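You operate a simulated robot arm through the tools that you are given. There is no shell and no other tool. Be economical: measure what you need, move in short steps, check, and stop when the job is done.

You run a simulated robot arm. Do the job below in one go: nothing can be reset, and whatever is moved stays where it is left.

JOB
Take out the lead named on the sheet and park its plug.
Fine: its port goes off first and stays off; open the manager cover before you pull, shut it after; the plug lies in the clip of its colour. Where these are worked on the way, their far stop is far enough and under half their travel is too little: manager cover.

The check looks at the end state, three seconds after you hand in, the way a careful person would. Anything else that was tipped, shoved, dropped, spilled or broken makes it a failure. Lids that push on must go on centred and level and be pressed home; caps that screw on are set level and turned clockwise until they are tight. Flat cloth is picked up by pressing the open fingertips on it (5 to 10 N) and closing them slowly along it; thin cloth reads only 2 to 8 mm in the jaws.

ROBOT AND FRAMES
A 5-joint arm with a two-finger parallel gripper on a trunk, on a base that drives. Base frame: it is fixed to the floor where the robot stands at the start and does not move with it; the origin is under the middle of the robot, x ahead of it, y to its left, z up. Readings come in mm, degrees, newtons and seconds.
It reaches about 1134 mm from its shoulder. Its first joint turns from -149.0 to 149.0 degrees. Places, roughly: first port [700, -1000, 1100]; fourth port [400, -900, 1100]; manager cover [600, -900, 900]; second port [600, -1000, 1100]; third port [500, -900, 1100]; third port socket [500, -900, 1100]; third port switch [500, -900, 1200]. Payload 1.57 kg.
The TCP is the grasp point between the finger pads, 30 mm short of the fingertips. In the tool frame z runs along the fingers and y along their closing line. The gripper opens to 110 mm. The fingers are 24 mm wide and 12 mm thick; the gripper's body (48 by 112 mm) begins 78 mm behind the TCP.
Orientation is that of the tool frame in the base frame, as a unit quaternion [x, y, z, w]. With the fingers straight down and closing along the base's y, the tool's x points along the base's -x, its y along +y and its z along -z.

CONTROLS
- The arm moves only by the tool apply_moves. Its argument "plan" is a list of rows, each an object of numbers (a shift or turn left out is 0, a gripper value left out holds the last): "tx", "ty", "tz": the shift along the base's x, y, z in mm; "ax", "ay", "az": the turn, a rotation vector about the base's x, y, z in degrees; "grip": the gripper command, from -1 (fully open) to 1 (shut), values between in proportion. In form: [{"tx": .., "ty": .., "tz": .., "ax": .., "ay": .., "az": .., "grip": ..}, ...]. A call has 1 to 8 rows; each row is the pose to reach, as a shift and turn from the pose commanded when the call began. A row lasts 0.2 s, in which the tool goes at most 50 mm and 8.6 degrees; a call with a longer step from one row to the next is refused whole, and so is a gripper value outside its range. A pose out of reach is approached as far as the arm can. The call stops where the force on the tool passes 40 N (or 10 N more than at its start, if that is more) or the arm is blocked; 0.2 s more then pass. The fingers move at their own pace (about 72 mm/s each) and stop on an object; they squeeze with about 22 N. The grip force told is the motor's: it shows also when the fingers shut on nothing. Time passes only in rows, and 0.2 s behind the last, so rows that repeat a pose let the fingers close. The reply holds the time, the measured pose of the TCP, the force on the tool along the base axes, the opening and the grip force, in the units named above and with some noise, with the torque about the TCP (base axes, N m) and any sound that the robot's microphone picked up.
- Cameras (640 x 400 px; columns grow to the right, rows downward): "scene" is now at [-16.2, 73, 1736.7]; the picture's right is [-0.93, -0.36, -0.00], its down [-0.20, 0.51, -0.84] and it looks along [0.30, -0.78, -0.55] (base axes); focal length 258 px, centre (320, 200). "wrist" rides on the gripper at [70, 16, -141] in the tool frame; the picture's right is [-0.23, 0.97, 0.00], its down [-0.86, -0.20, -0.48] and it looks along [-0.47, -0.11, 0.88] (tool axes); focal length 222 px, centre (320, 200). There is no depth. A picture from a camera that has moved, and an enlarged one, comes with that camera's place and axes in the base frame and with its lens.
- capture(camera): a new picture of that camera. No time passes.
- slide_trunk(by): slides the trunk up (or, below 0, down) by that many mm; the arm and the scene camera ride with it, the base frame stays. It gives what a move gives, with no picture.
- drive_base(legs): drives the robot by 1 to 6 legs, each [ahead, turn to the left] in mm and degrees, along the robot's own axes; the way and the turn of a leg run together, so that a leg with both is an arc; at most 1500 mm and 180 degrees a leg. The arm and the cameras ride along, it lands a little off, and it stops where it bumps. It gives what a move gives.
- aim_head(pan, tilt): turns the head with the scene camera to pan (to the left, within 155 degrees either way) and tilt (down, from -29 to 69), counted from straight ahead of the robot. It gives what a move gives.
- inspect(camera, box): a new picture of the part [left, top, right, bottom] of that camera's present view, enlarged. No time passes.
- sign_off(): hands the job in; it is judged then, once.

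Work in short steps. Places have to be worked out from the pictures, the camera data and where the tool is seen: move nearer, look again, correct. Check each grasp and each placing, and mend what went wrong. You have 120 turns and 78 pictures in all, those below and enlarged ones among them. Open the gripper and draw the arm clear of the work before you hand the job in, unless the task says otherwise; then end with one line.

The tools are called as name(argument=value, ...) on one line, values as JSON. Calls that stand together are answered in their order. apply_moves: Moves the arm, as the interface text tells. Its arguments: {"type":"object","properties":{"plan":{"type":"array"}},"required":["plan"]} The other tools are called the same way: slide_trunk (by) slides the trunk up or down; drive_base (legs) drives the base; aim_head (pan, tilt) turns the head that bears the scene camera; capture (camera) takes a picture; inspect (camera, box) takes an enlarged picture of a part of a camera's view; sign_off () hands the job in.

At the start:

```text
time: 0.0
eef_pos: [426.9, -456.2, 999.5]
ee_rot: [0.0, 1.0, 0.0, 0.0]
ft_force: [0.9, -0.4, 0.0]
ft_torque: [0.0, 0.01, -0.01]
opening: 109.8
grasp_force: 0.0
trunk travel left (down, up): [-733.0, 237.0]
robot x, y, heading: [-2.3, -12.1, -0.2]
head pan, tilt: [-68.8, 33.4]
```

scene: 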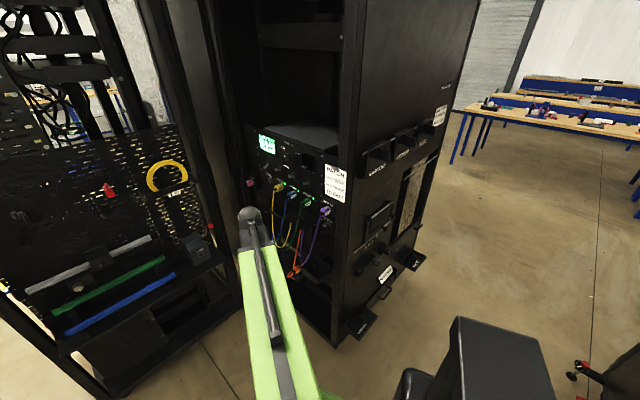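
wrist: 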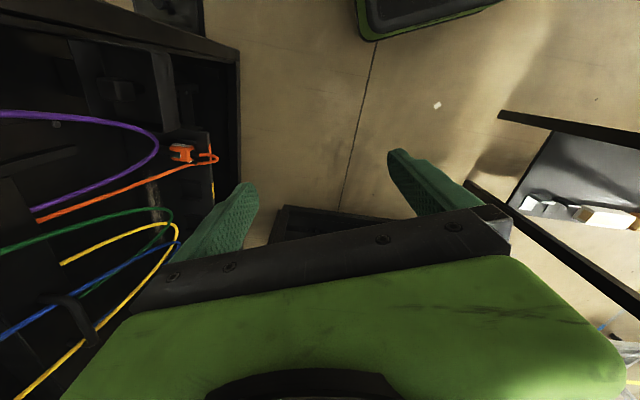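

The rack is at right of the robot with coloured leads on the panel. I enlarge the rack panel, labels and clips to read the sheet.

inspect(camera="scene", box=[230, 120, 360, 220])

inspect(camera="scene", box=[320, 90, 460, 340])

inspect(camera="scene", box=[230, 190, 360, 340])

```text
4.00 times, centred on (295, 170) of scene
camera zoom: at [-16.2, 73.0, 1736.7], right [-0.93, -0.36, 0.0], down [-0.2, 0.51, -0.84], along [0.3, -0.78, -0.55], focal length 1030 px, centre (420, 320)
```

zoom: 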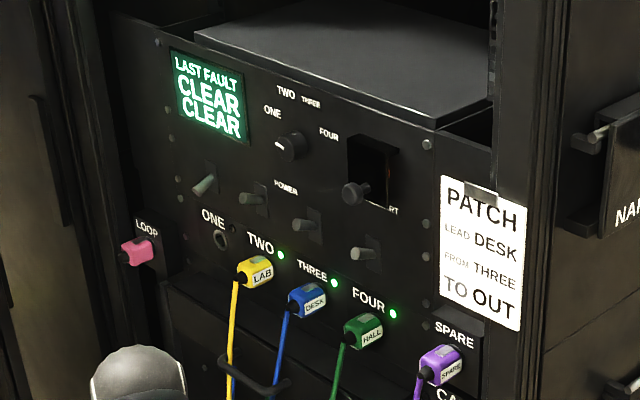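

```text
1.60 times, centred on (390, 215) of scene
camera zoom: at [-16.2, 73.0, 1736.7], right [-0.93, -0.36, 0.0], down [-0.2, 0.51, -0.84], along [0.3, -0.78, -0.55], focal length 412 px, centre (208, 176)
```

zoom: 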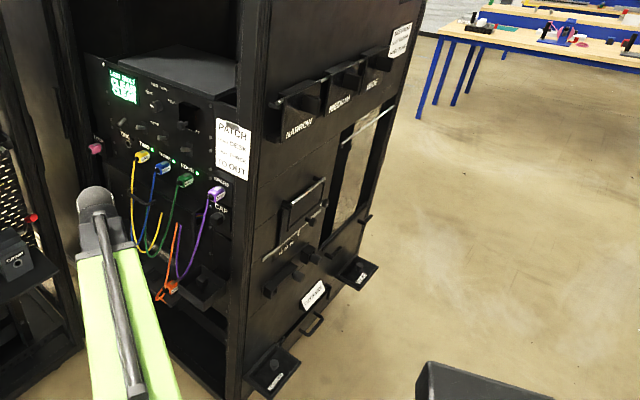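

```text
2.67 times, centred on (295, 265) of scene
camera zoom: at [-16.2, 73.0, 1736.7], right [-0.93, -0.36, 0.0], down [-0.2, 0.51, -0.84], along [0.3, -0.78, -0.55], focal length 687 px, centre (387, 27)
```

zoom: 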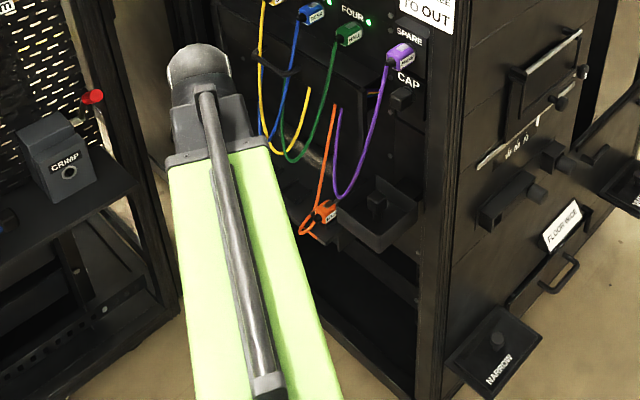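

The sheet says: lead DESK (blue) from port THREE, to be taken out. I look ahead to see if the base may drive forward so the arm faces the panel squarely.

aim_head(pan=-20, tilt=35)

capture(camera="scene")

```text
time: 1.2
eef_pos: [427.2, -454.7, 1000.1]
ee_rot: [0.0, 1.0, 0.001, 0.0]
ft_force: [0.6, 0.3, 0.5]
ft_torque: [0.01, -0.03, 0.01]
opening: 110.4
grasp_force: 0.1
trunk travel left (down, up): [-733.0, 237.0]
robot x, y, heading: [-1.0, -15.1, 0.0]
head pan, tilt: [-20.0, 35.0]
```

```text
72 pictures are left
camera scene: at [34.4, 125.7, 1734.2], right [-0.34, -0.94, 0.0], down [-0.54, 0.2, -0.82], along [0.77, -0.28, -0.57], focal length 258 px, centre (320, 200)
```

scene: 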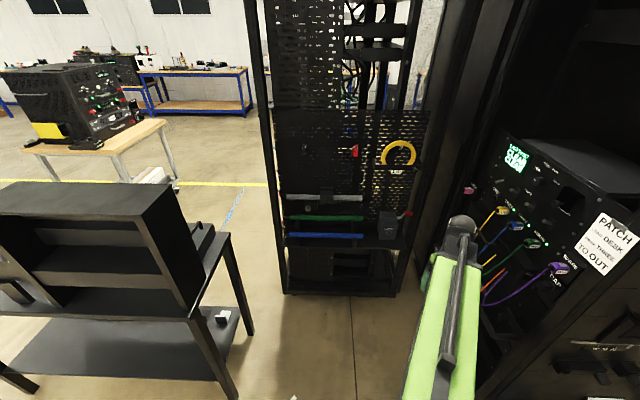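

The way ahead is clear between the bench on the left and the pegboard rack. I first swing the arm back toward the robot's side so that it doesn't hit the pegboard rack while driving.

apply_moves(plan=[{"tx": -45}, {"tx": -90}, {"tx": -135}, {"tx": -180}, {"tx": -225}, {"tx": -270}, {"tx": -315}, {"tx": -350}])

drive_base(legs=[[0, -12], [400, 0]])

aim_head(pan=-70, tilt=35)

capture(camera="scene")

```text
time: 3.0
eef_pos: [87.5, -534.7, 1000.0]
ee_rot: [0.0, 1.0, 0.001, 0.0]
ft_force: [0.6, 0.2, 0.1]
ft_torque: [-0.02, 0.0, -0.03]
opening: 110.0
grasp_force: 0.0
out of reach, approached as far as the arm can: row 3, 4, 5, 6, 7, 8
trunk travel left (down, up): [-733.0, 237.0]
robot x, y, heading: [-4.4, -14.6, -0.1]
head pan, tilt: [-20.0, 35.0]
```

```text
time: 6.2
eef_pos: [370.1, -626.5, 1000.1]
ee_rot: [0.104, 0.995, 0.001, -0.001]
ft_force: [1.0, 0.4, 0.7]
ft_torque: [0.03, 0.03, -0.03]
opening: 109.9
grasp_force: 0.2
trunk travel left (down, up): [-733.0, 237.0]
robot x, y, heading: [384.9, -93.4, -11.8]
head pan, tilt: [-20.0, 35.0]
```

```text
time: 7.4
eef_pos: [369.6, -625.5, 999.3]
ee_rot: [0.104, 0.995, 0.001, 0.0]
ft_force: [-0.1, -0.2, -0.1]
ft_torque: [0.0, 0.0, 0.0]
opening: 110.2
grasp_force: 0.1
trunk travel left (down, up): [-733.0, 237.0]
robot x, y, heading: [391.0, -96.0, -11.8]
head pan, tilt: [-70.0, 35.0]
```

```text
71 pictures are left
camera scene: at [391.9, -8.1, 1734.2], right [-0.99, -0.14, 0.0], down [-0.08, 0.57, -0.82], along [0.12, -0.81, -0.57], focal length 258 px, centre (320, 200)
```

scene: 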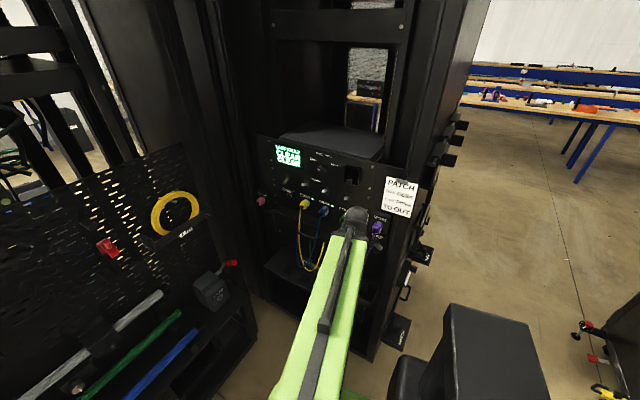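

Clear so far; I go on another 320 mm to stand squarely before the panel.

drive_base(legs=[[320, 0]])

aim_head(pan=-95, tilt=40)

capture(camera="scene")

capture(camera="wrist")

```text
time: 9.5
eef_pos: [681.9, -692.2, 999.5]
ee_rot: [0.103, 0.995, 0.001, 0.0]
ft_force: [0.6, 0.2, 0.7]
ft_torque: [-0.01, -0.02, -0.01]
opening: 110.2
grasp_force: 0.0
trunk travel left (down, up): [-733.0, 237.0]
robot x, y, heading: [701.2, -158.7, -12.0]
head pan, tilt: [-70.0, 35.0]
```

```text
time: 10.4
eef_pos: [681.1, -689.7, 1000.3]
ee_rot: [0.104, 0.995, 0.001, 0.0]
ft_force: [0.1, 0.2, 0.7]
ft_torque: [-0.01, 0.02, -0.02]
opening: 110.1
grasp_force: 0.1
trunk travel left (down, up): [-733.0, 237.0]
robot x, y, heading: [700.0, -158.2, -11.6]
head pan, tilt: [-95.0, 40.0]
```

```text
70 pictures are left
camera scene: at [665.0, -66.7, 1726.6], right [-0.96, 0.29, 0.0], down [0.18, 0.62, -0.77], along [-0.22, -0.73, -0.64], focal length 258 px, centre (320, 200)
```

scene: 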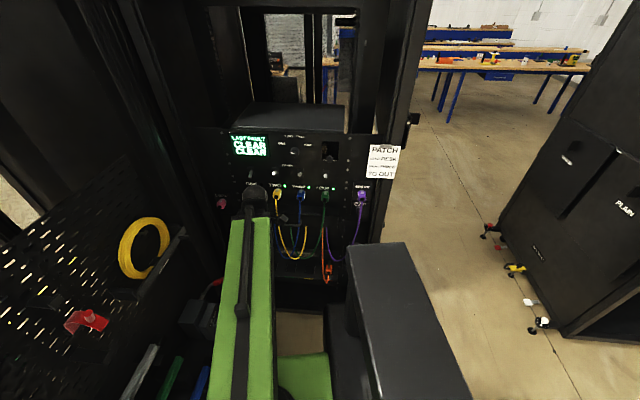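

```text
69 pictures are left
camera wrist: at [616.3, -660.8, 1141.7], right [0.42, 0.91, 0.0], down [0.8, -0.37, 0.48], along [0.43, -0.2, -0.88], focal length 222 px, centre (320, 200)
```

wrist: 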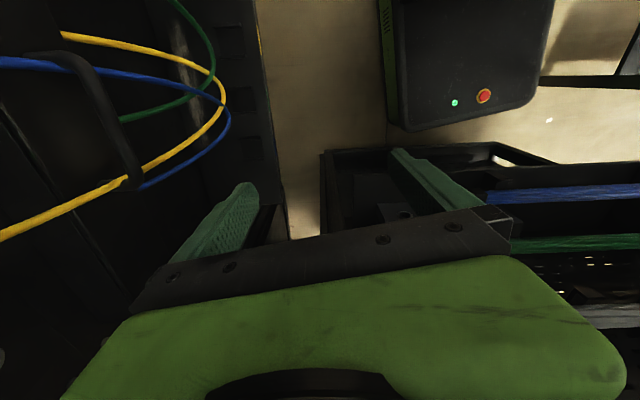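

Now the panel is seen nearly head-on. I enlarge it.

inspect(camera="scene", box=[210, 120, 410, 210])

inspect(camera="scene", box=[260, 175, 380, 300])

```text
3.20 times, centred on (310, 165) of scene
camera zoom: at [665.0, -66.7, 1726.6], right [-0.96, 0.29, 0.0], down [0.18, 0.62, -0.77], along [-0.22, -0.73, -0.64], focal length 824 px, centre (352, 312)
```

zoom: 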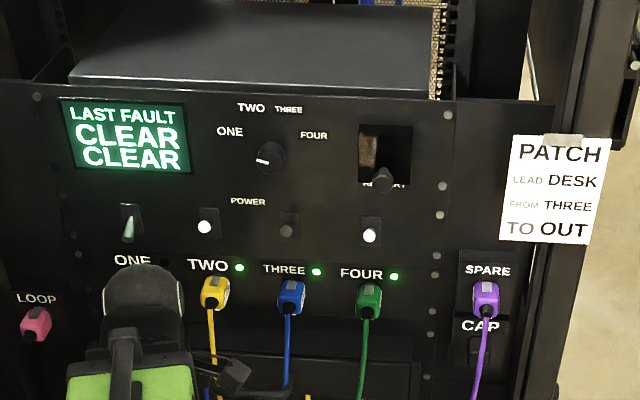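

```text
3.20 times, centred on (320, 238) of scene
camera zoom: at [665.0, -66.7, 1726.6], right [-0.96, 0.29, 0.0], down [0.18, 0.62, -0.77], along [-0.22, -0.73, -0.64], focal length 824 px, centre (320, 80)
```

zoom: 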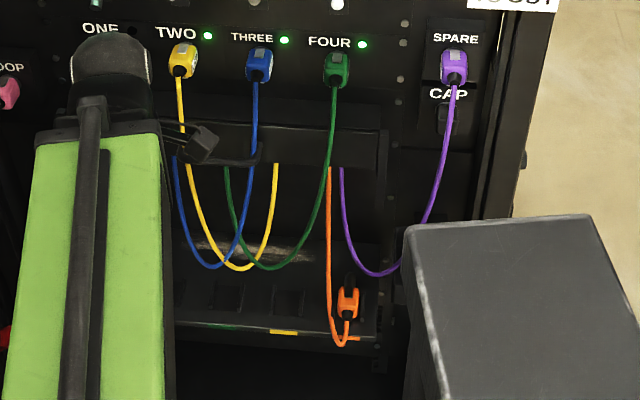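

Triangulating from two views: DESK plug at about (501,-887,1053), its switch at about (499,-882,1165); panel normal ≈ (0.39,0.92). I raise the tool and start tilting it toward the panel.

apply_moves(plan=[{"tz": 25, "ax": -8}, {"tz": 50, "ax": -16}, {"tz": 75, "ax": -24}, {"tz": 100, "ax": -32}, {"tz": 125, "ax": -40}, {"tz": 145, "ax": -48}, {"tz": 165, "ax": -56}])

```text
time: 12.0
eef_pos: [612.1, -872.9, 1104.4]
ee_rot: [0.092, 0.878, -0.466, 0.049]
ft_force: [1.2, 3.3, 0.3]
ft_torque: [-0.23, 0.08, 0.07]
opening: 108.2
grasp_force: 0.1
out of reach, approached as far as the arm can: row 1, 2, 3, 4, 5, 6, 7
trunk travel left (down, up): [-733.0, 237.0]
robot x, y, heading: [699.7, -160.3, -11.5]
head pan, tilt: [-95.0, 40.0]
```

The arm was pushed outward near the panel, with a slight 3 N force. I look before doing anything more.

capture(camera="scene")

capture(camera="wrist")

```text
66 pictures are left
camera scene: at [664.6, -65.8, 1726.5], right [-0.96, 0.29, 0.0], down [0.19, 0.62, -0.77], along [-0.22, -0.73, -0.64], focal length 258 px, centre (320, 200)
```

scene: 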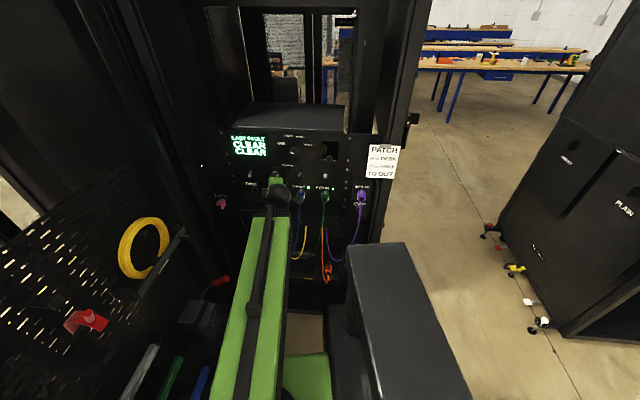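

```text
65 pictures are left
camera wrist: at [547.7, -739.1, 1159.2], right [0.42, 0.51, -0.75], down [0.8, 0.19, 0.58], along [0.43, -0.84, -0.33], focal length 222 px, centre (320, 200)
```

wrist: 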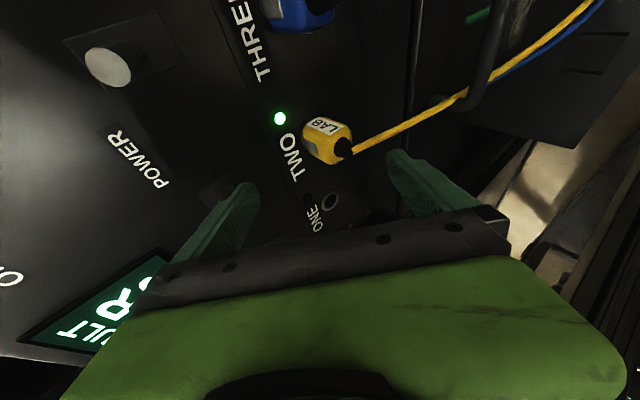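

The left finger sits close to switch TWO. I take a small test step back (away from panel, untilt a little) to see how the arm responds.

apply_moves(plan=[{"ty": 30, "ax": 8}])

```text
time: 12.4
eef_pos: [609.8, -855.2, 1078.1]
ee_rot: [0.095, 0.909, -0.403, 0.042]
ft_force: [0.0, 0.3, -0.6]
ft_torque: [0.0, -0.01, 0.0]
opening: 110.3
grasp_force: 0.2
out of reach, approached as far as the arm can: row 1
trunk travel left (down, up): [-733.0, 237.0]
robot x, y, heading: [702.9, -156.8, -11.9]
head pan, tilt: [-95.0, 40.0]
```

Contact is gone. I continue untilting in small steps, which draws the tool back.

apply_moves(plan=[{"ty": 30, "tz": 20, "ax": 8}, {"ty": 60, "tz": 40, "ax": 16}, {"ty": 90, "tz": 60, "ax": 24}])

```text
time: 13.2
eef_pos: [605.7, -787.2, 1019.4]
ee_rot: [0.102, 0.973, -0.206, 0.021]
ft_force: [-1.5, 1.5, -0.5]
ft_torque: [0.01, -0.03, 0.02]
opening: 110.0
grasp_force: 0.0
out of reach, approached as far as the arm can: row 1, 2, 3
trunk travel left (down, up): [-733.0, 237.0]
robot x, y, heading: [696.3, -157.5, -11.8]
head pan, tilt: [-95.0, 40.0]
```

Still drawing back; I finish untilting.

apply_moves(plan=[{"ty": 30, "tz": 10, "ax": 8}, {"ty": 60, "tz": 20, "ax": 16}, {"ty": 90, "tz": 30, "ax": 24}])

capture(camera="wrist")

aim_head(pan=60, tilt=45)

capture(camera="scene")

```text
time: 14.0
eef_pos: [604.8, -695.8, 1000.4]
ee_rot: [0.103, 0.995, 0.003, 0.0]
ft_force: [0.2, 0.9, -0.4]
ft_torque: [0.0, 0.0, -0.03]
opening: 109.6
grasp_force: 0.0
out of reach, approached as far as the arm can: row 1, 2, 3
trunk travel left (down, up): [-733.0, 237.0]
robot x, y, heading: [698.5, -158.9, -11.6]
head pan, tilt: [-95.0, 40.0]
```

```text
64 pictures are left
camera wrist: at [540.7, -667.2, 1141.8], right [0.42, 0.91, 0.0], down [0.8, -0.37, 0.48], along [0.43, -0.2, -0.88], focal length 222 px, centre (320, 200)
```

wrist: 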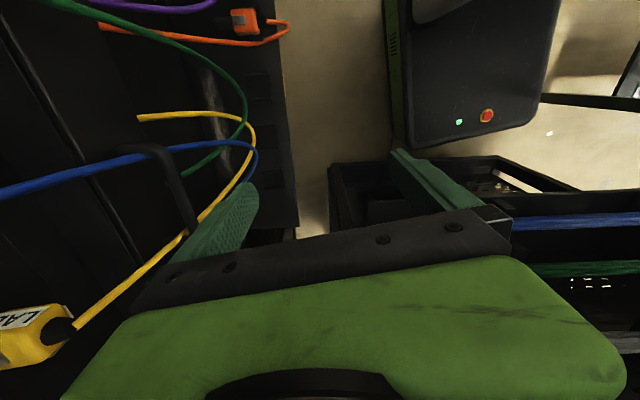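

```text
time: 16.4
eef_pos: [604.2, -697.6, 1000.2]
ee_rot: [0.104, 0.995, 0.0, -0.001]
ft_force: [-0.8, 0.3, 0.4]
ft_torque: [0.0, -0.02, -0.01]
opening: 110.3
grasp_force: 0.1
trunk travel left (down, up): [-733.0, 237.0]
robot x, y, heading: [696.5, -160.7, -11.5]
head pan, tilt: [60.0, 45.0]
```

```text
63 pictures are left
camera scene: at [743.5, 75.4, 1719.4], right [0.75, -0.67, 0.0], down [-0.47, -0.53, -0.71], along [0.47, 0.53, -0.71], focal length 258 px, centre (320, 200)
```

scene: 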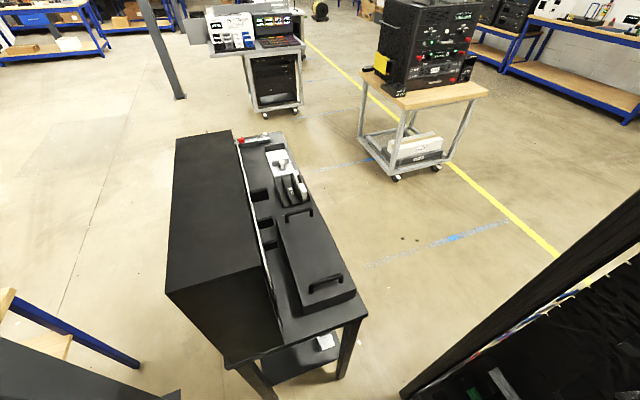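

The arm's fold limit keeps it too far out; with the shoulder lower than the wrist, it can come nearer. I shut the fingers, raise the arm and then lower the trunk.

apply_moves(plan=[{"tz": 45, "grip": 1}, {"tz": 90}, {"tz": 135}, {"tz": 180}, {"tz": 225}, {"tz": 270}, {"tz": 310, "ty": 30}, {"tz": 350, "ty": 60}])

slide_trunk(by=-300)

aim_head(pan=-95, tilt=25)

capture(camera="scene")

```text
time: 18.2
eef_pos: [605.4, -678.0, 999.2]
ee_rot: [0.103, 0.995, 0.002, 0.0]
ft_force: [-1.1, 0.0, -0.3]
ft_torque: [0.01, 0.01, 0.01]
opening: 0.0
grasp_force: 20.9
out of reach, approached as far as the arm can: row 1, 2, 3, 4, 5, 6, 7, 8
trunk travel left (down, up): [-733.0, 237.0]
robot x, y, heading: [696.0, -159.5, -11.9]
head pan, tilt: [60.0, 45.0]
```

```text
time: 21.2
eef_pos: [604.6, -677.0, 700.8]
ee_rot: [0.103, 0.995, 0.002, 0.0]
ft_force: [-0.9, 0.1, -0.9]
ft_torque: [-0.02, 0.03, -0.01]
opening: 0.1
grasp_force: 21.0
trunk travel left (down, up): [-433.0, 537.0]
robot x, y, heading: [700.3, -158.7, -11.5]
head pan, tilt: [60.0, 45.0]
```

```text
time: 23.6
eef_pos: [604.9, -678.8, 699.8]
ee_rot: [0.104, 0.995, 0.002, 0.0]
ft_force: [-0.7, -0.3, 0.9]
ft_torque: [-0.02, 0.01, -0.01]
opening: 0.0
grasp_force: 21.2
trunk travel left (down, up): [-433.0, 537.0]
robot x, y, heading: [699.2, -161.7, -11.6]
head pan, tilt: [-95.0, 25.0]
```

```text
62 pictures are left
camera scene: at [663.0, -73.5, 1449.9], right [-0.96, 0.29, 0.0], down [0.12, 0.4, -0.91], along [-0.26, -0.87, -0.42], focal length 258 px, centre (320, 200)
```

scene: 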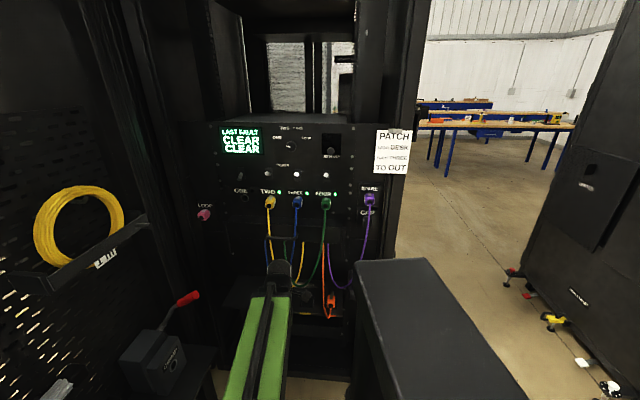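

The arm could not rise with the tool vertical, but the trunk is now lower. I test the range: tilting the tool a bit while rising.

apply_moves(plan=[{"tz": 30, "ax": -8}, {"tz": 60, "ax": -16}, {"tz": 90, "ax": -24}])

```text
time: 24.3
eef_pos: [587.5, -734.1, 709.8]
ee_rot: [0.102, 0.984, -0.142, 0.021]
ft_force: [0.8, 5.0, -5.1]
ft_torque: [0.22, -0.1, -0.03]
opening: 0.2
grasp_force: 21.5
out of reach, approached as far as the arm can: row 1, 2, 3
trunk travel left (down, up): [-433.0, 537.0]
robot x, y, heading: [698.5, -157.8, -11.7]
head pan, tilt: [-95.0, 25.0]
stopped in row 3: the force on the tool passed its limit at 84 N (the readings are from after the stop); the commanded pose is now the measured one
```

It touched something hard. I look at once.

capture(camera="wrist")

inspect(camera="scene", box=[220, 180, 380, 340])

```text
61 pictures are left
camera wrist: at [521.1, -665.2, 836.3], right [0.42, 0.87, -0.25], down [0.79, -0.22, 0.57], along [0.44, -0.44, -0.78], focal length 222 px, centre (320, 200)
```

wrist: 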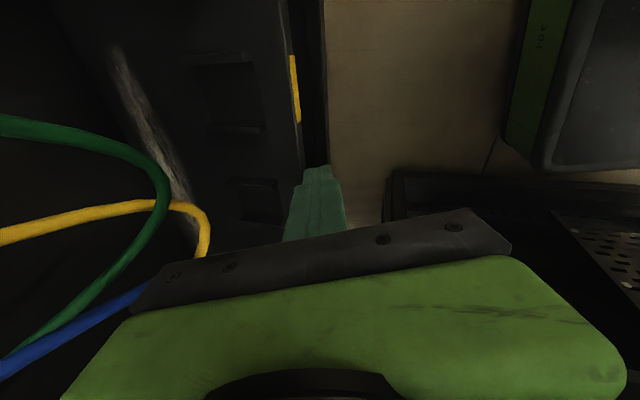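

```text
2.50 times, centred on (300, 260) of scene
camera zoom: at [663.0, -73.6, 1449.9], right [-0.96, 0.29, 0.0], down [0.12, 0.4, -0.91], along [-0.26, -0.87, -0.42], focal length 644 px, centre (370, 50)
```

zoom: 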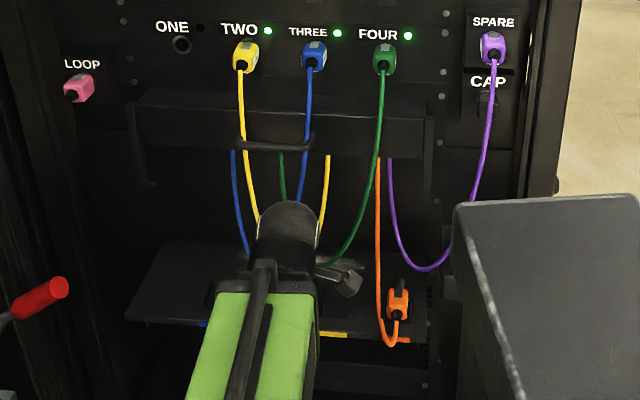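

The fingertips touched the clip shelf's front edge (tags: blue at left, green, yellow). Nothing appears displaced. I draw back and restore the trunk, then I will move the base farther from the rack.

apply_moves(plan=[{"ty": 10, "ax": 5}, {"ty": 30, "ax": 12}, {"ty": 60, "ax": 20}])

inspect(camera="scene", box=[220, 180, 380, 340])

```text
time: 25.1
eef_pos: [587.0, -674.5, 700.0]
ee_rot: [0.104, 0.994, 0.03, 0.002]
ft_force: [-0.3, -0.1, -0.4]
ft_torque: [0.01, 0.02, 0.01]
opening: 0.0
grasp_force: 21.2
out of reach, approached as far as the arm can: row 1, 2, 3
trunk travel left (down, up): [-433.0, 537.0]
robot x, y, heading: [698.3, -162.0, -11.7]
head pan, tilt: [-95.0, 25.0]
```

```text
2.50 times, centred on (300, 260) of scene
camera zoom: at [663.0, -73.6, 1450.0], right [-0.96, 0.29, 0.0], down [0.12, 0.4, -0.91], along [-0.26, -0.87, -0.42], focal length 644 px, centre (370, 50)
```

zoom: 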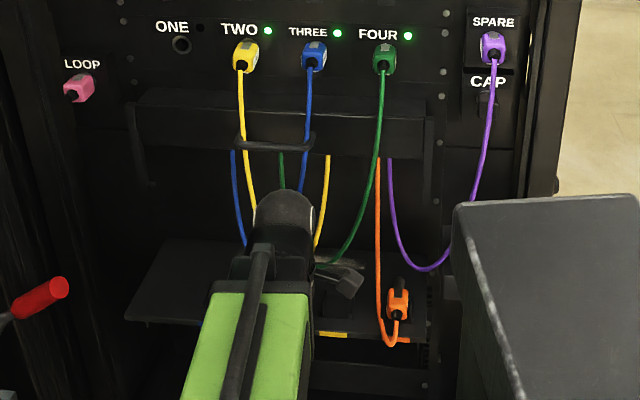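

Clear. Raise trunk and reposition the base.

slide_trunk(by=300)

drive_base(legs=[[0, -52], [-185, 0]])

aim_head(pan=-35, tilt=35)

capture(camera="scene")

```text
time: 28.1
eef_pos: [587.2, -674.8, 999.7]
ee_rot: [0.104, 0.994, 0.03, 0.001]
ft_force: [-0.6, 0.4, -0.2]
ft_torque: [-0.01, -0.03, -0.01]
opening: 0.0
grasp_force: 20.5
trunk travel left (down, up): [-733.0, 237.0]
robot x, y, heading: [698.6, -160.5, -11.8]
head pan, tilt: [-95.0, 25.0]
```

```text
time: 32.0
eef_pos: [126.4, -228.3, 1000.0]
ee_rot: [0.528, 0.848, 0.045, 0.029]
ft_force: [-1.1, 0.7, 0.4]
ft_torque: [0.0, -0.02, 0.03]
opening: 0.0
grasp_force: 21.4
trunk travel left (down, up): [-733.0, 237.0]
robot x, y, heading: [571.0, -12.1, -64.1]
head pan, tilt: [-95.0, 25.0]
```

```text
time: 33.3
eef_pos: [128.3, -230.8, 1002.5]
ee_rot: [0.527, 0.848, 0.045, 0.028]
ft_force: [0.1, 0.2, 1.0]
ft_torque: [0.04, -0.03, -0.03]
opening: 0.2
grasp_force: 20.8
trunk travel left (down, up): [-733.0, 237.0]
robot x, y, heading: [570.4, -15.5, -64.0]
head pan, tilt: [-35.0, 35.0]
```

```text
58 pictures are left
camera scene: at [693.0, 12.5, 1734.2], right [-0.99, 0.16, 0.0], down [0.09, 0.57, -0.82], along [-0.13, -0.81, -0.57], focal length 258 px, centre (320, 200)
```

scene: 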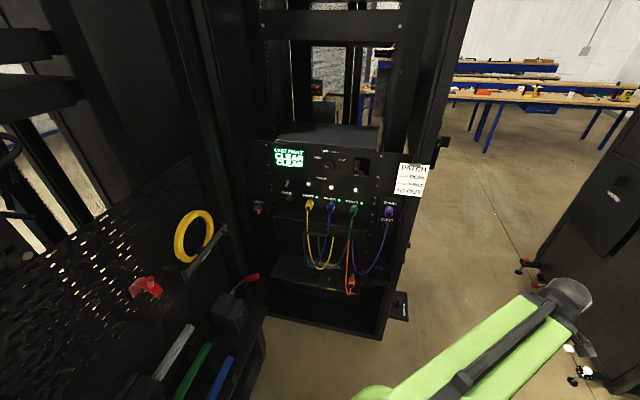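

Now the panel is unobstructed. I enlarge the panel and the shelf.

inspect(camera="scene", box=[255, 140, 415, 240])

inspect(camera="scene", box=[255, 200, 415, 300])

```text
4.00 times, centred on (335, 190) of scene
camera zoom: at [693.0, 12.5, 1734.2], right [-0.99, 0.16, 0.0], down [0.09, 0.57, -0.82], along [-0.13, -0.81, -0.57], focal length 1030 px, centre (260, 240)
```

zoom: 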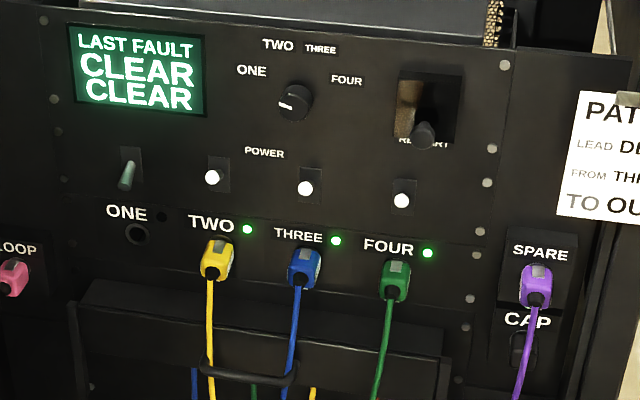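

```text
4.00 times, centred on (335, 250) of scene
camera zoom: at [693.0, 12.5, 1734.2], right [-0.99, 0.16, 0.0], down [0.09, 0.57, -0.82], along [-0.13, -0.81, -0.57], focal length 1030 px, centre (260, 0)
```

zoom: 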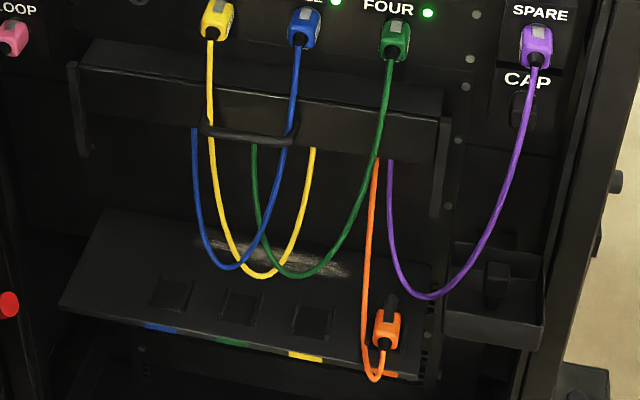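

Toggle ONE hangs down (off), the others stick out/up (on): off is down. Blue clip is the leftmost slot on the sloped shelf. I swing the arm round to the front of the panel.

apply_moves(plan=[{"tx": 30, "ty": -35, "az": -4}, {"tx": 60, "ty": -70, "az": -8}, {"tx": 90, "ty": -105, "az": -12}, {"tx": 120, "ty": -140, "az": -16}, {"tx": 150, "ty": -175, "az": -20}, {"tx": 180, "ty": -210, "az": -24}, {"tx": 210, "ty": -245, "az": -28}, {"tx": 240, "ty": -280, "az": -30.7}])

apply_moves(plan=[{"tx": 25, "ty": -35, "tz": 15}, {"tx": 50, "ty": -70, "tz": 30}, {"tx": 75, "ty": -105, "tz": 50}, {"tx": 100, "ty": -130, "tz": 70}, {"tx": 120, "ty": -150, "tz": 90}])

```text
time: 35.1
eef_pos: [364.4, -518.9, 1001.0]
ee_rot: [0.734, 0.677, 0.036, 0.04]
ft_force: [0.6, -0.9, -0.1]
ft_torque: [0.04, -0.02, -0.01]
opening: 0.0
grasp_force: 21.0
out of reach, approached as far as the arm can: row 1, 2, 3, 4, 5, 6, 7, 8
trunk travel left (down, up): [-733.0, 237.0]
robot x, y, heading: [574.0, -17.6, -63.9]
head pan, tilt: [-35.0, 35.0]
```

```text
time: 36.3
eef_pos: [483.1, -668.4, 1001.7]
ee_rot: [0.733, 0.678, 0.035, 0.04]
ft_force: [0.2, -0.1, -0.9]
ft_torque: [0.02, 0.02, -0.01]
opening: 0.0
grasp_force: 21.3
out of reach, approached as far as the arm can: row 1, 2, 3, 4, 5
trunk travel left (down, up): [-733.0, 237.0]
robot x, y, heading: [571.4, -16.9, -63.7]
head pan, tilt: [-35.0, 35.0]
```

Now I tilt the tool toward horizontal, keeping well in front of the panel.

apply_moves(plan=[{"ax": -8, "tz": 12}, {"ax": -16, "tz": 24}, {"ax": -24, "tz": 36}, {"ax": -32, "tz": 48}, {"ax": -40, "tz": 60}])

```text
time: 37.5
eef_pos: [468.2, -715.1, 1057.3]
ee_rot: [0.675, 0.65, -0.197, 0.288]
ft_force: [-0.1, 0.0, 0.0]
ft_torque: [-0.01, 0.01, -0.02]
opening: 0.0
grasp_force: 21.4
out of reach, approached as far as the arm can: row 1, 2, 3, 4, 5
trunk travel left (down, up): [-733.0, 237.0]
robot x, y, heading: [573.3, -15.3, -63.8]
head pan, tilt: [-35.0, 35.0]
```

From the measured tilt plane I infer the arm's axis is offset from the robot's centre (about 46 mm back, 214 mm right). I'd better place that axis on the panel's normal. First fold the arm back in.

apply_moves(plan=[{"ty": 35, "tx": -15, "ax": 8, "tz": -12}, {"ty": 70, "tx": -30, "ax": 16, "tz": -24}, {"ty": 105, "tx": -45, "ax": 24, "tz": -36}, {"ty": 140, "tx": -60, "ax": 32, "tz": -48}, {"ty": 175, "tx": -75, "ax": 40, "tz": -60}, {"ty": 215, "tx": -90, "ax": 40, "tz": -60}, {"ty": 255, "tx": -105, "ax": 40, "tz": -60}, {"ty": 290, "tx": -120, "ax": 40, "tz": -60}])

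```text
time: 39.3
eef_pos: [304.3, -480.1, 1001.0]
ee_rot: [0.733, 0.678, 0.036, 0.04]
ft_force: [0.4, 0.0, 1.5]
ft_torque: [-0.01, -0.01, 0.04]
opening: 0.1
grasp_force: 21.1
out of reach, approached as far as the arm can: row 1, 2, 3, 4, 5, 6, 7, 8
trunk travel left (down, up): [-733.0, 237.0]
robot x, y, heading: [574.7, -18.3, -63.9]
head pan, tilt: [-35.0, 35.0]
```

I swing the arm further to the robot's right side so it clears the pegboard rack when the base turns.

apply_moves(plan=[{"tx": -42, "ty": 18}, {"tx": -84, "ty": 36}, {"tx": -126, "ty": 54}, {"tx": -168, "ty": 75}, {"tx": -210, "ty": 95}, {"tx": -244, "ty": 115}])

apply_moves(plan=[{"tx": -25, "ty": 40}, {"tx": -50, "ty": 80}, {"tx": -72, "ty": 122}, {"tx": -90, "ty": 166}, {"tx": -105, "ty": 210}, {"tx": -115, "ty": 252}])

drive_base(legs=[[0, 51], [165, 0], [0, 23]])

aim_head(pan=-100, tilt=35)

capture(camera="scene")

```text
time: 40.7
eef_pos: [60.4, -364.4, 1002.1]
ee_rot: [0.733, 0.679, 0.036, 0.041]
ft_force: [0.4, 0.9, -0.3]
ft_torque: [-0.03, -0.01, 0.02]
opening: 0.0
grasp_force: 21.2
trunk travel left (down, up): [-733.0, 237.0]
robot x, y, heading: [573.5, -15.9, -63.8]
head pan, tilt: [-35.0, 35.0]
```

```text
time: 42.1
eef_pos: [-54.4, -113.0, 1001.6]
ee_rot: [0.732, 0.679, 0.036, 0.039]
ft_force: [0.0, 0.0, -0.2]
ft_torque: [-0.03, 0.02, -0.02]
opening: 0.0
grasp_force: 21.4
trunk travel left (down, up): [-733.0, 237.0]
robot x, y, heading: [572.5, -14.7, -64.0]
head pan, tilt: [-35.0, 35.0]
```

```text
time: 46.9
eef_pos: [634.5, -682.7, 1001.3]
ee_rot: [0.21, 0.976, 0.052, 0.013]
ft_force: [-1.0, 0.3, 0.0]
ft_torque: [-0.03, -0.03, -0.02]
opening: 0.0
grasp_force: 21.3
trunk travel left (down, up): [-733.0, 237.0]
robot x, y, heading: [754.4, -13.7, -0.6]
head pan, tilt: [-35.0, 35.0]
stopped in leg 3: the robot was blocked; the commanded pose is now the measured one
```

```text
time: 48.3
eef_pos: [632.1, -684.2, 1001.2]
ee_rot: [0.211, 0.976, 0.052, 0.012]
ft_force: [0.9, -0.5, -0.6]
ft_torque: [0.02, -0.02, 0.03]
opening: 0.1
grasp_force: 21.6
trunk travel left (down, up): [-733.0, 237.0]
robot x, y, heading: [754.2, -15.6, -0.5]
head pan, tilt: [-100.0, 35.0]
```

```text
55 pictures are left
camera scene: at [693.5, 68.6, 1734.2], right [-0.98, 0.18, 0.0], down [0.1, 0.56, -0.82], along [-0.15, -0.81, -0.57], focal length 258 px, centre (320, 200)
```

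scene: 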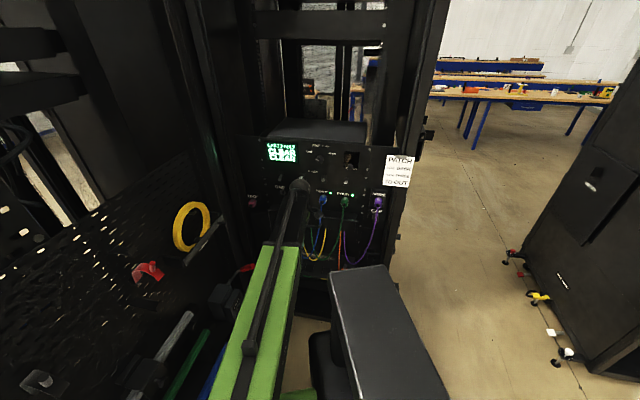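

The turn was blocked at heading -0.6°, but the arm axis (~(706,-228)) is now well placed for port THREE. I ease off the contact by a slight turn back and check what was touched.

drive_base(legs=[[0, -3]])

aim_head(pan=50, tilt=60)

capture(camera="scene")

```text
time: 49.1
eef_pos: [596.9, -675.1, 1001.7]
ee_rot: [0.238, 0.97, 0.051, 0.014]
ft_force: [-0.1, -1.1, -0.2]
ft_torque: [0.0, -0.01, -0.03]
opening: 0.0
grasp_force: 21.7
trunk travel left (down, up): [-733.0, 237.0]
robot x, y, heading: [753.4, -16.7, -3.3]
head pan, tilt: [-100.0, 35.0]
```

```text
time: 51.5
eef_pos: [596.5, -676.5, 1001.4]
ee_rot: [0.238, 0.97, 0.052, 0.013]
ft_force: [0.7, 0.8, 0.2]
ft_torque: [0.04, 0.0, 0.01]
opening: 0.0
grasp_force: 21.2
trunk travel left (down, up): [-733.0, 237.0]
robot x, y, heading: [752.5, -20.2, -3.4]
head pan, tilt: [50.0, 60.0]
```

```text
54 pictures are left
camera scene: at [763.5, 201.7, 1699.9], right [0.73, -0.69, 0.0], down [-0.59, -0.63, -0.5], along [0.34, 0.36, -0.87], focal length 258 px, centre (320, 200)
```

scene: 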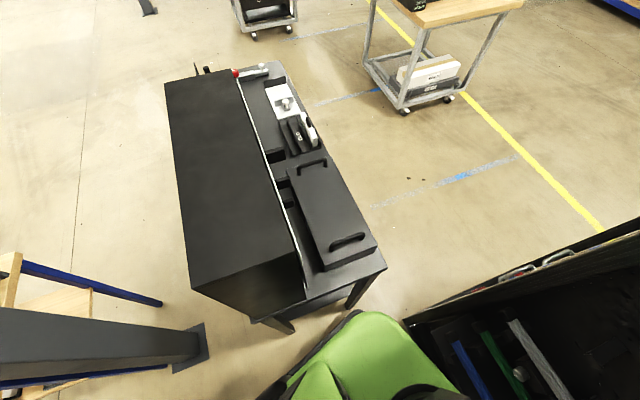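

The base stands close to the bench leg but the bench is undisturbed. I'll stay here and spin the tool so the wrist camera ends up above when the tool is horizontal.

apply_moves(plan=[{"az": 8.5}, {"az": 17}, {"az": 25.5}, {"az": 34}, {"az": 42.5}, {"az": 51}])

apply_moves(plan=[{"az": 8.5}, {"az": 17}, {"az": 25.5}, {"az": 34}, {"az": 42.5}, {"az": 50}])

aim_head(pan=-98, tilt=33)

```text
time: 52.9
eef_pos: [597.5, -676.2, 1000.9]
ee_rot: [-0.204, 0.978, 0.052, -0.01]
ft_force: [0.1, -0.6, -1.3]
ft_torque: [-0.01, -0.02, 0.01]
opening: 0.0
grasp_force: 21.3
trunk travel left (down, up): [-733.0, 237.0]
robot x, y, heading: [751.0, -16.9, -3.2]
head pan, tilt: [50.0, 60.0]
```

```text
time: 54.3
eef_pos: [613.7, -680.6, 1001.1]
ee_rot: [-0.564, 0.824, 0.046, -0.032]
ft_force: [-0.2, -0.4, -0.2]
ft_torque: [-0.04, -0.02, -0.01]
opening: 0.3
grasp_force: 20.9
out of reach, approached as far as the arm can: row 6
trunk travel left (down, up): [-733.0, 237.0]
robot x, y, heading: [754.5, -22.1, -3.1]
head pan, tilt: [50.0, 60.0]
```

```text
time: 56.6
eef_pos: [614.2, -679.5, 1001.0]
ee_rot: [-0.562, 0.825, 0.046, -0.032]
ft_force: [0.8, -0.3, 0.0]
ft_torque: [0.01, 0.02, 0.01]
opening: 0.0
grasp_force: 21.3
trunk travel left (down, up): [-733.0, 237.0]
robot x, y, heading: [754.9, -16.6, -3.1]
head pan, tilt: [-98.0, 33.0]
```

Roll limit is near; fine for the toggle work. Now I tilt up toward the panel, moving in front of switch THREE.

apply_moves(plan=[{"ax": -7.7, "ay": 2.3, "tx": -10, "ty": -5, "tz": 15}, {"ax": -15.3, "ay": 4.5, "tx": -20, "ty": -10, "tz": 30}, {"ax": -23, "ay": 6.8, "tx": -30, "ty": -15, "tz": 45}, {"ax": -30.7, "ay": 9, "tx": -40, "ty": -20, "tz": 60}, {"ax": -38.4, "ay": 11.3, "tx": -50, "ty": -25, "tz": 75}, {"ax": -46, "ay": 13.5, "tx": -60, "ty": -30, "tz": 90}])

capture(camera="wrist")

```text
time: 58.0
eef_pos: [553.8, -709.7, 1078.3]
ee_rot: [-0.496, 0.768, -0.215, -0.344]
ft_force: [0.8, -0.4, -0.6]
ft_torque: [-0.01, 0.01, 0.02]
opening: 0.1
grasp_force: 21.3
out of reach, approached as far as the arm can: row 1, 2, 3, 4, 5, 6
trunk travel left (down, up): [-733.0, 237.0]
robot x, y, heading: [756.4, -21.1, -3.4]
head pan, tilt: [-98.0, 33.0]
```

```text
53 pictures are left
camera wrist: at [564.6, -651.1, 1225.6], right [-0.82, 0.54, -0.16], down [0.56, 0.76, -0.32], along [-0.05, -0.35, -0.94], focal length 222 px, centre (320, 200)
```

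wrist: 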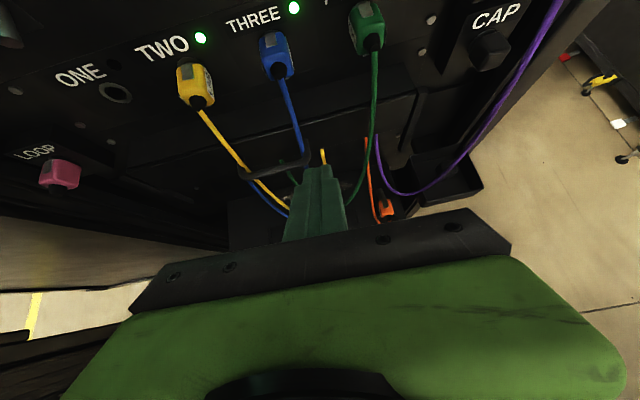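

Good view from the wrist. I continue tilting to horizontal and rise to switch height.

apply_moves(plan=[{"ax": -7.7, "ay": 2.3, "tz": 15}, {"ax": -15.3, "ay": 4.5, "tz": 30}, {"ax": -23, "ay": 6.8, "tz": 45}, {"ax": -30.7, "ay": 9, "tz": 60}, {"ax": -38.4, "ay": 11.3, "tz": 75}, {"ax": -38.4, "ay": 11.3, "tz": 90}])

capture(camera="wrist")

capture(camera="scene")

```text
time: 59.4
eef_pos: [545.4, -738.4, 1228.0]
ee_rot: [-0.375, 0.618, -0.406, -0.559]
ft_force: [0.5, -0.5, 0.5]
ft_torque: [0.0, 0.0, -0.02]
opening: 0.3
grasp_force: 21.1
out of reach, approached as far as the arm can: row 1, 2, 3, 4, 5, 6
trunk travel left (down, up): [-733.0, 237.0]
robot x, y, heading: [753.1, -16.7, -3.3]
head pan, tilt: [-98.0, 33.0]
```

```text
52 pictures are left
camera wrist: at [578.8, -602.2, 1302.0], right [-0.87, 0.38, -0.31], down [0.45, 0.37, -0.81], along [-0.2, -0.85, -0.49], focal length 222 px, centre (320, 200)
```

wrist: 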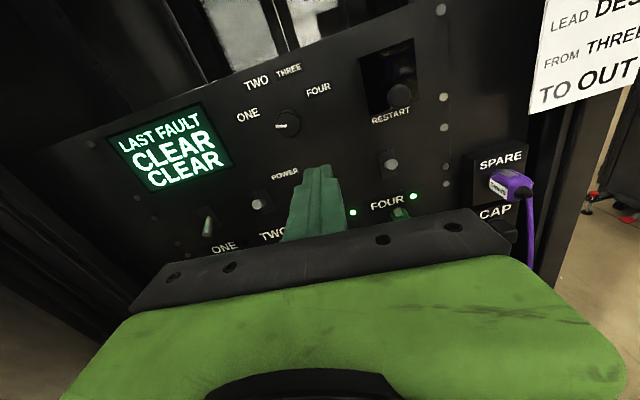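

```text
51 pictures are left
camera scene: at [700.2, 65.9, 1737.3], right [-0.98, 0.2, 0.0], down [0.11, 0.53, -0.84], along [-0.16, -0.82, -0.54], focal length 258 px, centre (320, 200)
```

scene: 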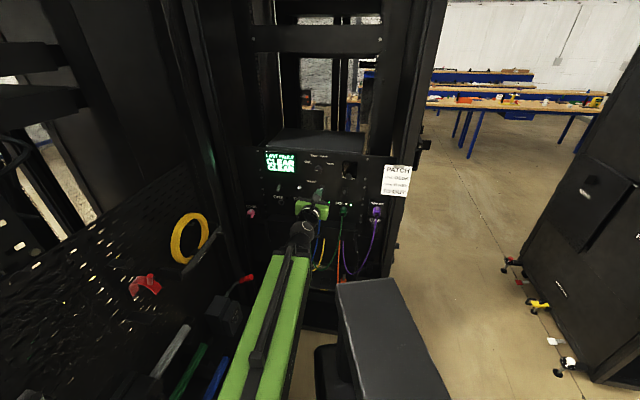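

The tool now points straight along the panel normal (-0.386,-0.921). Switch THREE's tip is at about (499,-882,1165); I approach to just above it, stopping short to check.

apply_moves(plan=[{"tx": 4, "ty": -18, "tz": -8}, {"tx": -3, "ty": -42, "tz": -16}, {"tx": -14, "ty": -66, "tz": -24}, {"tx": -24, "ty": -90, "tz": -30}])

capture(camera="wrist")

inspect(camera="scene", box=[250, 140, 410, 240])

```text
time: 60.4
eef_pos: [521.3, -827.9, 1226.4]
ee_rot: [-0.374, 0.62, -0.405, -0.559]
ft_force: [-0.4, 0.4, 0.2]
ft_torque: [0.01, 0.0, 0.03]
opening: 0.0
grasp_force: 21.0
out of reach, approached as far as the arm can: row 1, 2, 3, 4
trunk travel left (down, up): [-733.0, 237.0]
robot x, y, heading: [754.2, -19.7, -3.3]
head pan, tilt: [-98.0, 33.0]
```

```text
50 pictures are left
camera wrist: at [555.1, -692.4, 1301.6], right [-0.87, 0.38, -0.31], down [0.45, 0.37, -0.81], along [-0.2, -0.85, -0.5], focal length 222 px, centre (320, 200)
```

wrist: 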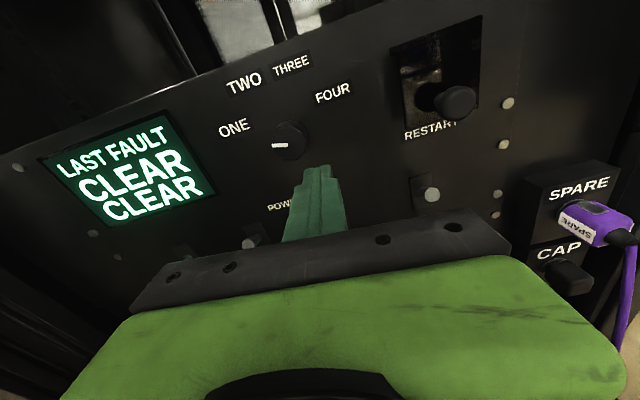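

```text
4.00 times, centred on (330, 190) of scene
camera zoom: at [700.1, 65.6, 1737.3], right [-0.98, 0.2, 0.0], down [0.11, 0.53, -0.84], along [-0.16, -0.82, -0.54], focal length 1030 px, centre (280, 240)
```

zoom: 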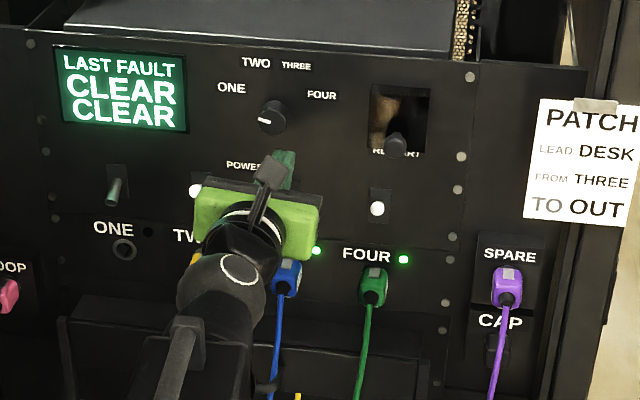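

The arm works at a fixed wrist height here, so height is set by the trunk. I lower the trunk 28 mm, then move the fingertips in above the toggle.

slide_trunk(by=-28)

apply_moves(plan=[{"tx": -8, "ty": -19}, {"tx": -15, "ty": -35.5}])

capture(camera="wrist")

inspect(camera="scene", box=[270, 150, 370, 210])

```text
time: 61.1
eef_pos: [521.4, -827.4, 1199.3]
ee_rot: [-0.375, 0.619, -0.405, -0.559]
ft_force: [0.8, 0.6, 0.5]
ft_torque: [0.01, 0.03, -0.03]
opening: 0.0
grasp_force: 21.3
trunk travel left (down, up): [-705.0, 265.0]
robot x, y, heading: [752.8, -20.6, -3.3]
head pan, tilt: [-98.0, 33.0]
```

```text
time: 61.7
eef_pos: [505.4, -863.2, 1197.9]
ee_rot: [-0.375, 0.619, -0.406, -0.558]
ft_force: [-1.0, 0.3, -0.3]
ft_torque: [-0.01, -0.02, 0.01]
opening: 0.1
grasp_force: 21.3
trunk travel left (down, up): [-705.0, 265.0]
robot x, y, heading: [751.9, -17.7, -3.5]
head pan, tilt: [-98.0, 33.0]
```

```text
48 pictures are left
camera wrist: at [540.4, -728.3, 1273.7], right [-0.87, 0.38, -0.31], down [0.45, 0.37, -0.81], along [-0.2, -0.85, -0.5], focal length 222 px, centre (320, 200)
```

wrist: 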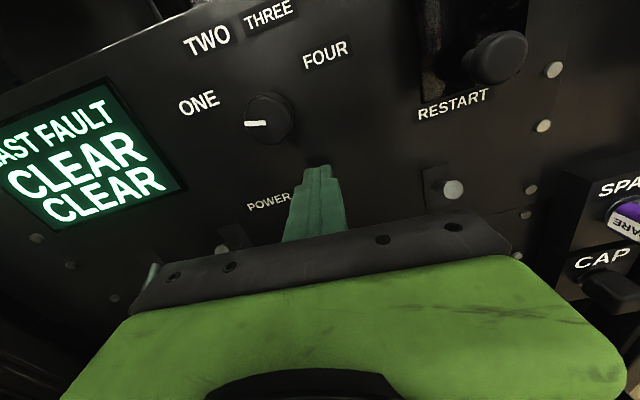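

```text
6.40 times, centred on (320, 180) of scene
camera zoom: at [700.1, 65.6, 1709.3], right [-0.98, 0.2, 0.0], down [0.11, 0.53, -0.84], along [-0.16, -0.82, -0.54], focal length 1649 px, centre (320, 328)
```

zoom: 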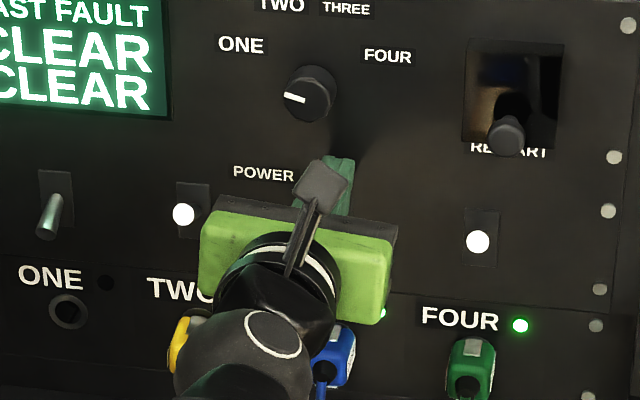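

The closed fingertips are centred above switch THREE. I press down by lowering the trunk.

slide_trunk(by=-25)

slide_trunk(by=-12)

inspect(camera="scene", box=[270, 145, 370, 225])

```text
time: 62.4
eef_pos: [506.7, -862.9, 1173.8]
ee_rot: [-0.375, 0.619, -0.406, -0.558]
ft_force: [-0.3, -0.6, 2.3]
ft_torque: [-0.07, 0.01, 0.0]
opening: 0.1
grasp_force: 21.2
trunk travel left (down, up): [-680.0, 290.0]
robot x, y, heading: [754.7, -16.6, -3.7]
head pan, tilt: [-98.0, 33.0]
```

```text
time: 63.0
eef_pos: [507.2, -859.2, 1164.1]
ee_rot: [-0.374, 0.618, -0.406, -0.559]
ft_force: [-1.1, 4.7, 20.6]
ft_torque: [-0.51, 0.27, 0.09]
opening: 0.1
grasp_force: 21.5
trunk travel left (down, up): [-668.0, 302.0]
robot x, y, heading: [751.5, -19.0, -3.3]
head pan, tilt: [-98.0, 33.0]
```

```text
5.00 times, centred on (320, 185) of scene
camera zoom: at [701.0, 69.3, 1672.4], right [-0.98, 0.2, 0.0], down [0.11, 0.53, -0.84], along [-0.17, -0.82, -0.54], focal length 1288 px, centre (320, 275)
```

zoom: 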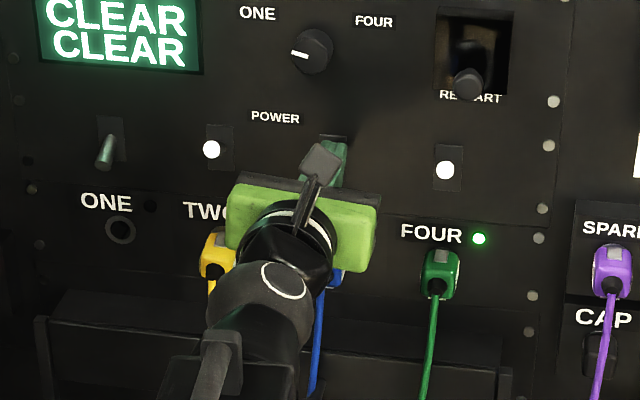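

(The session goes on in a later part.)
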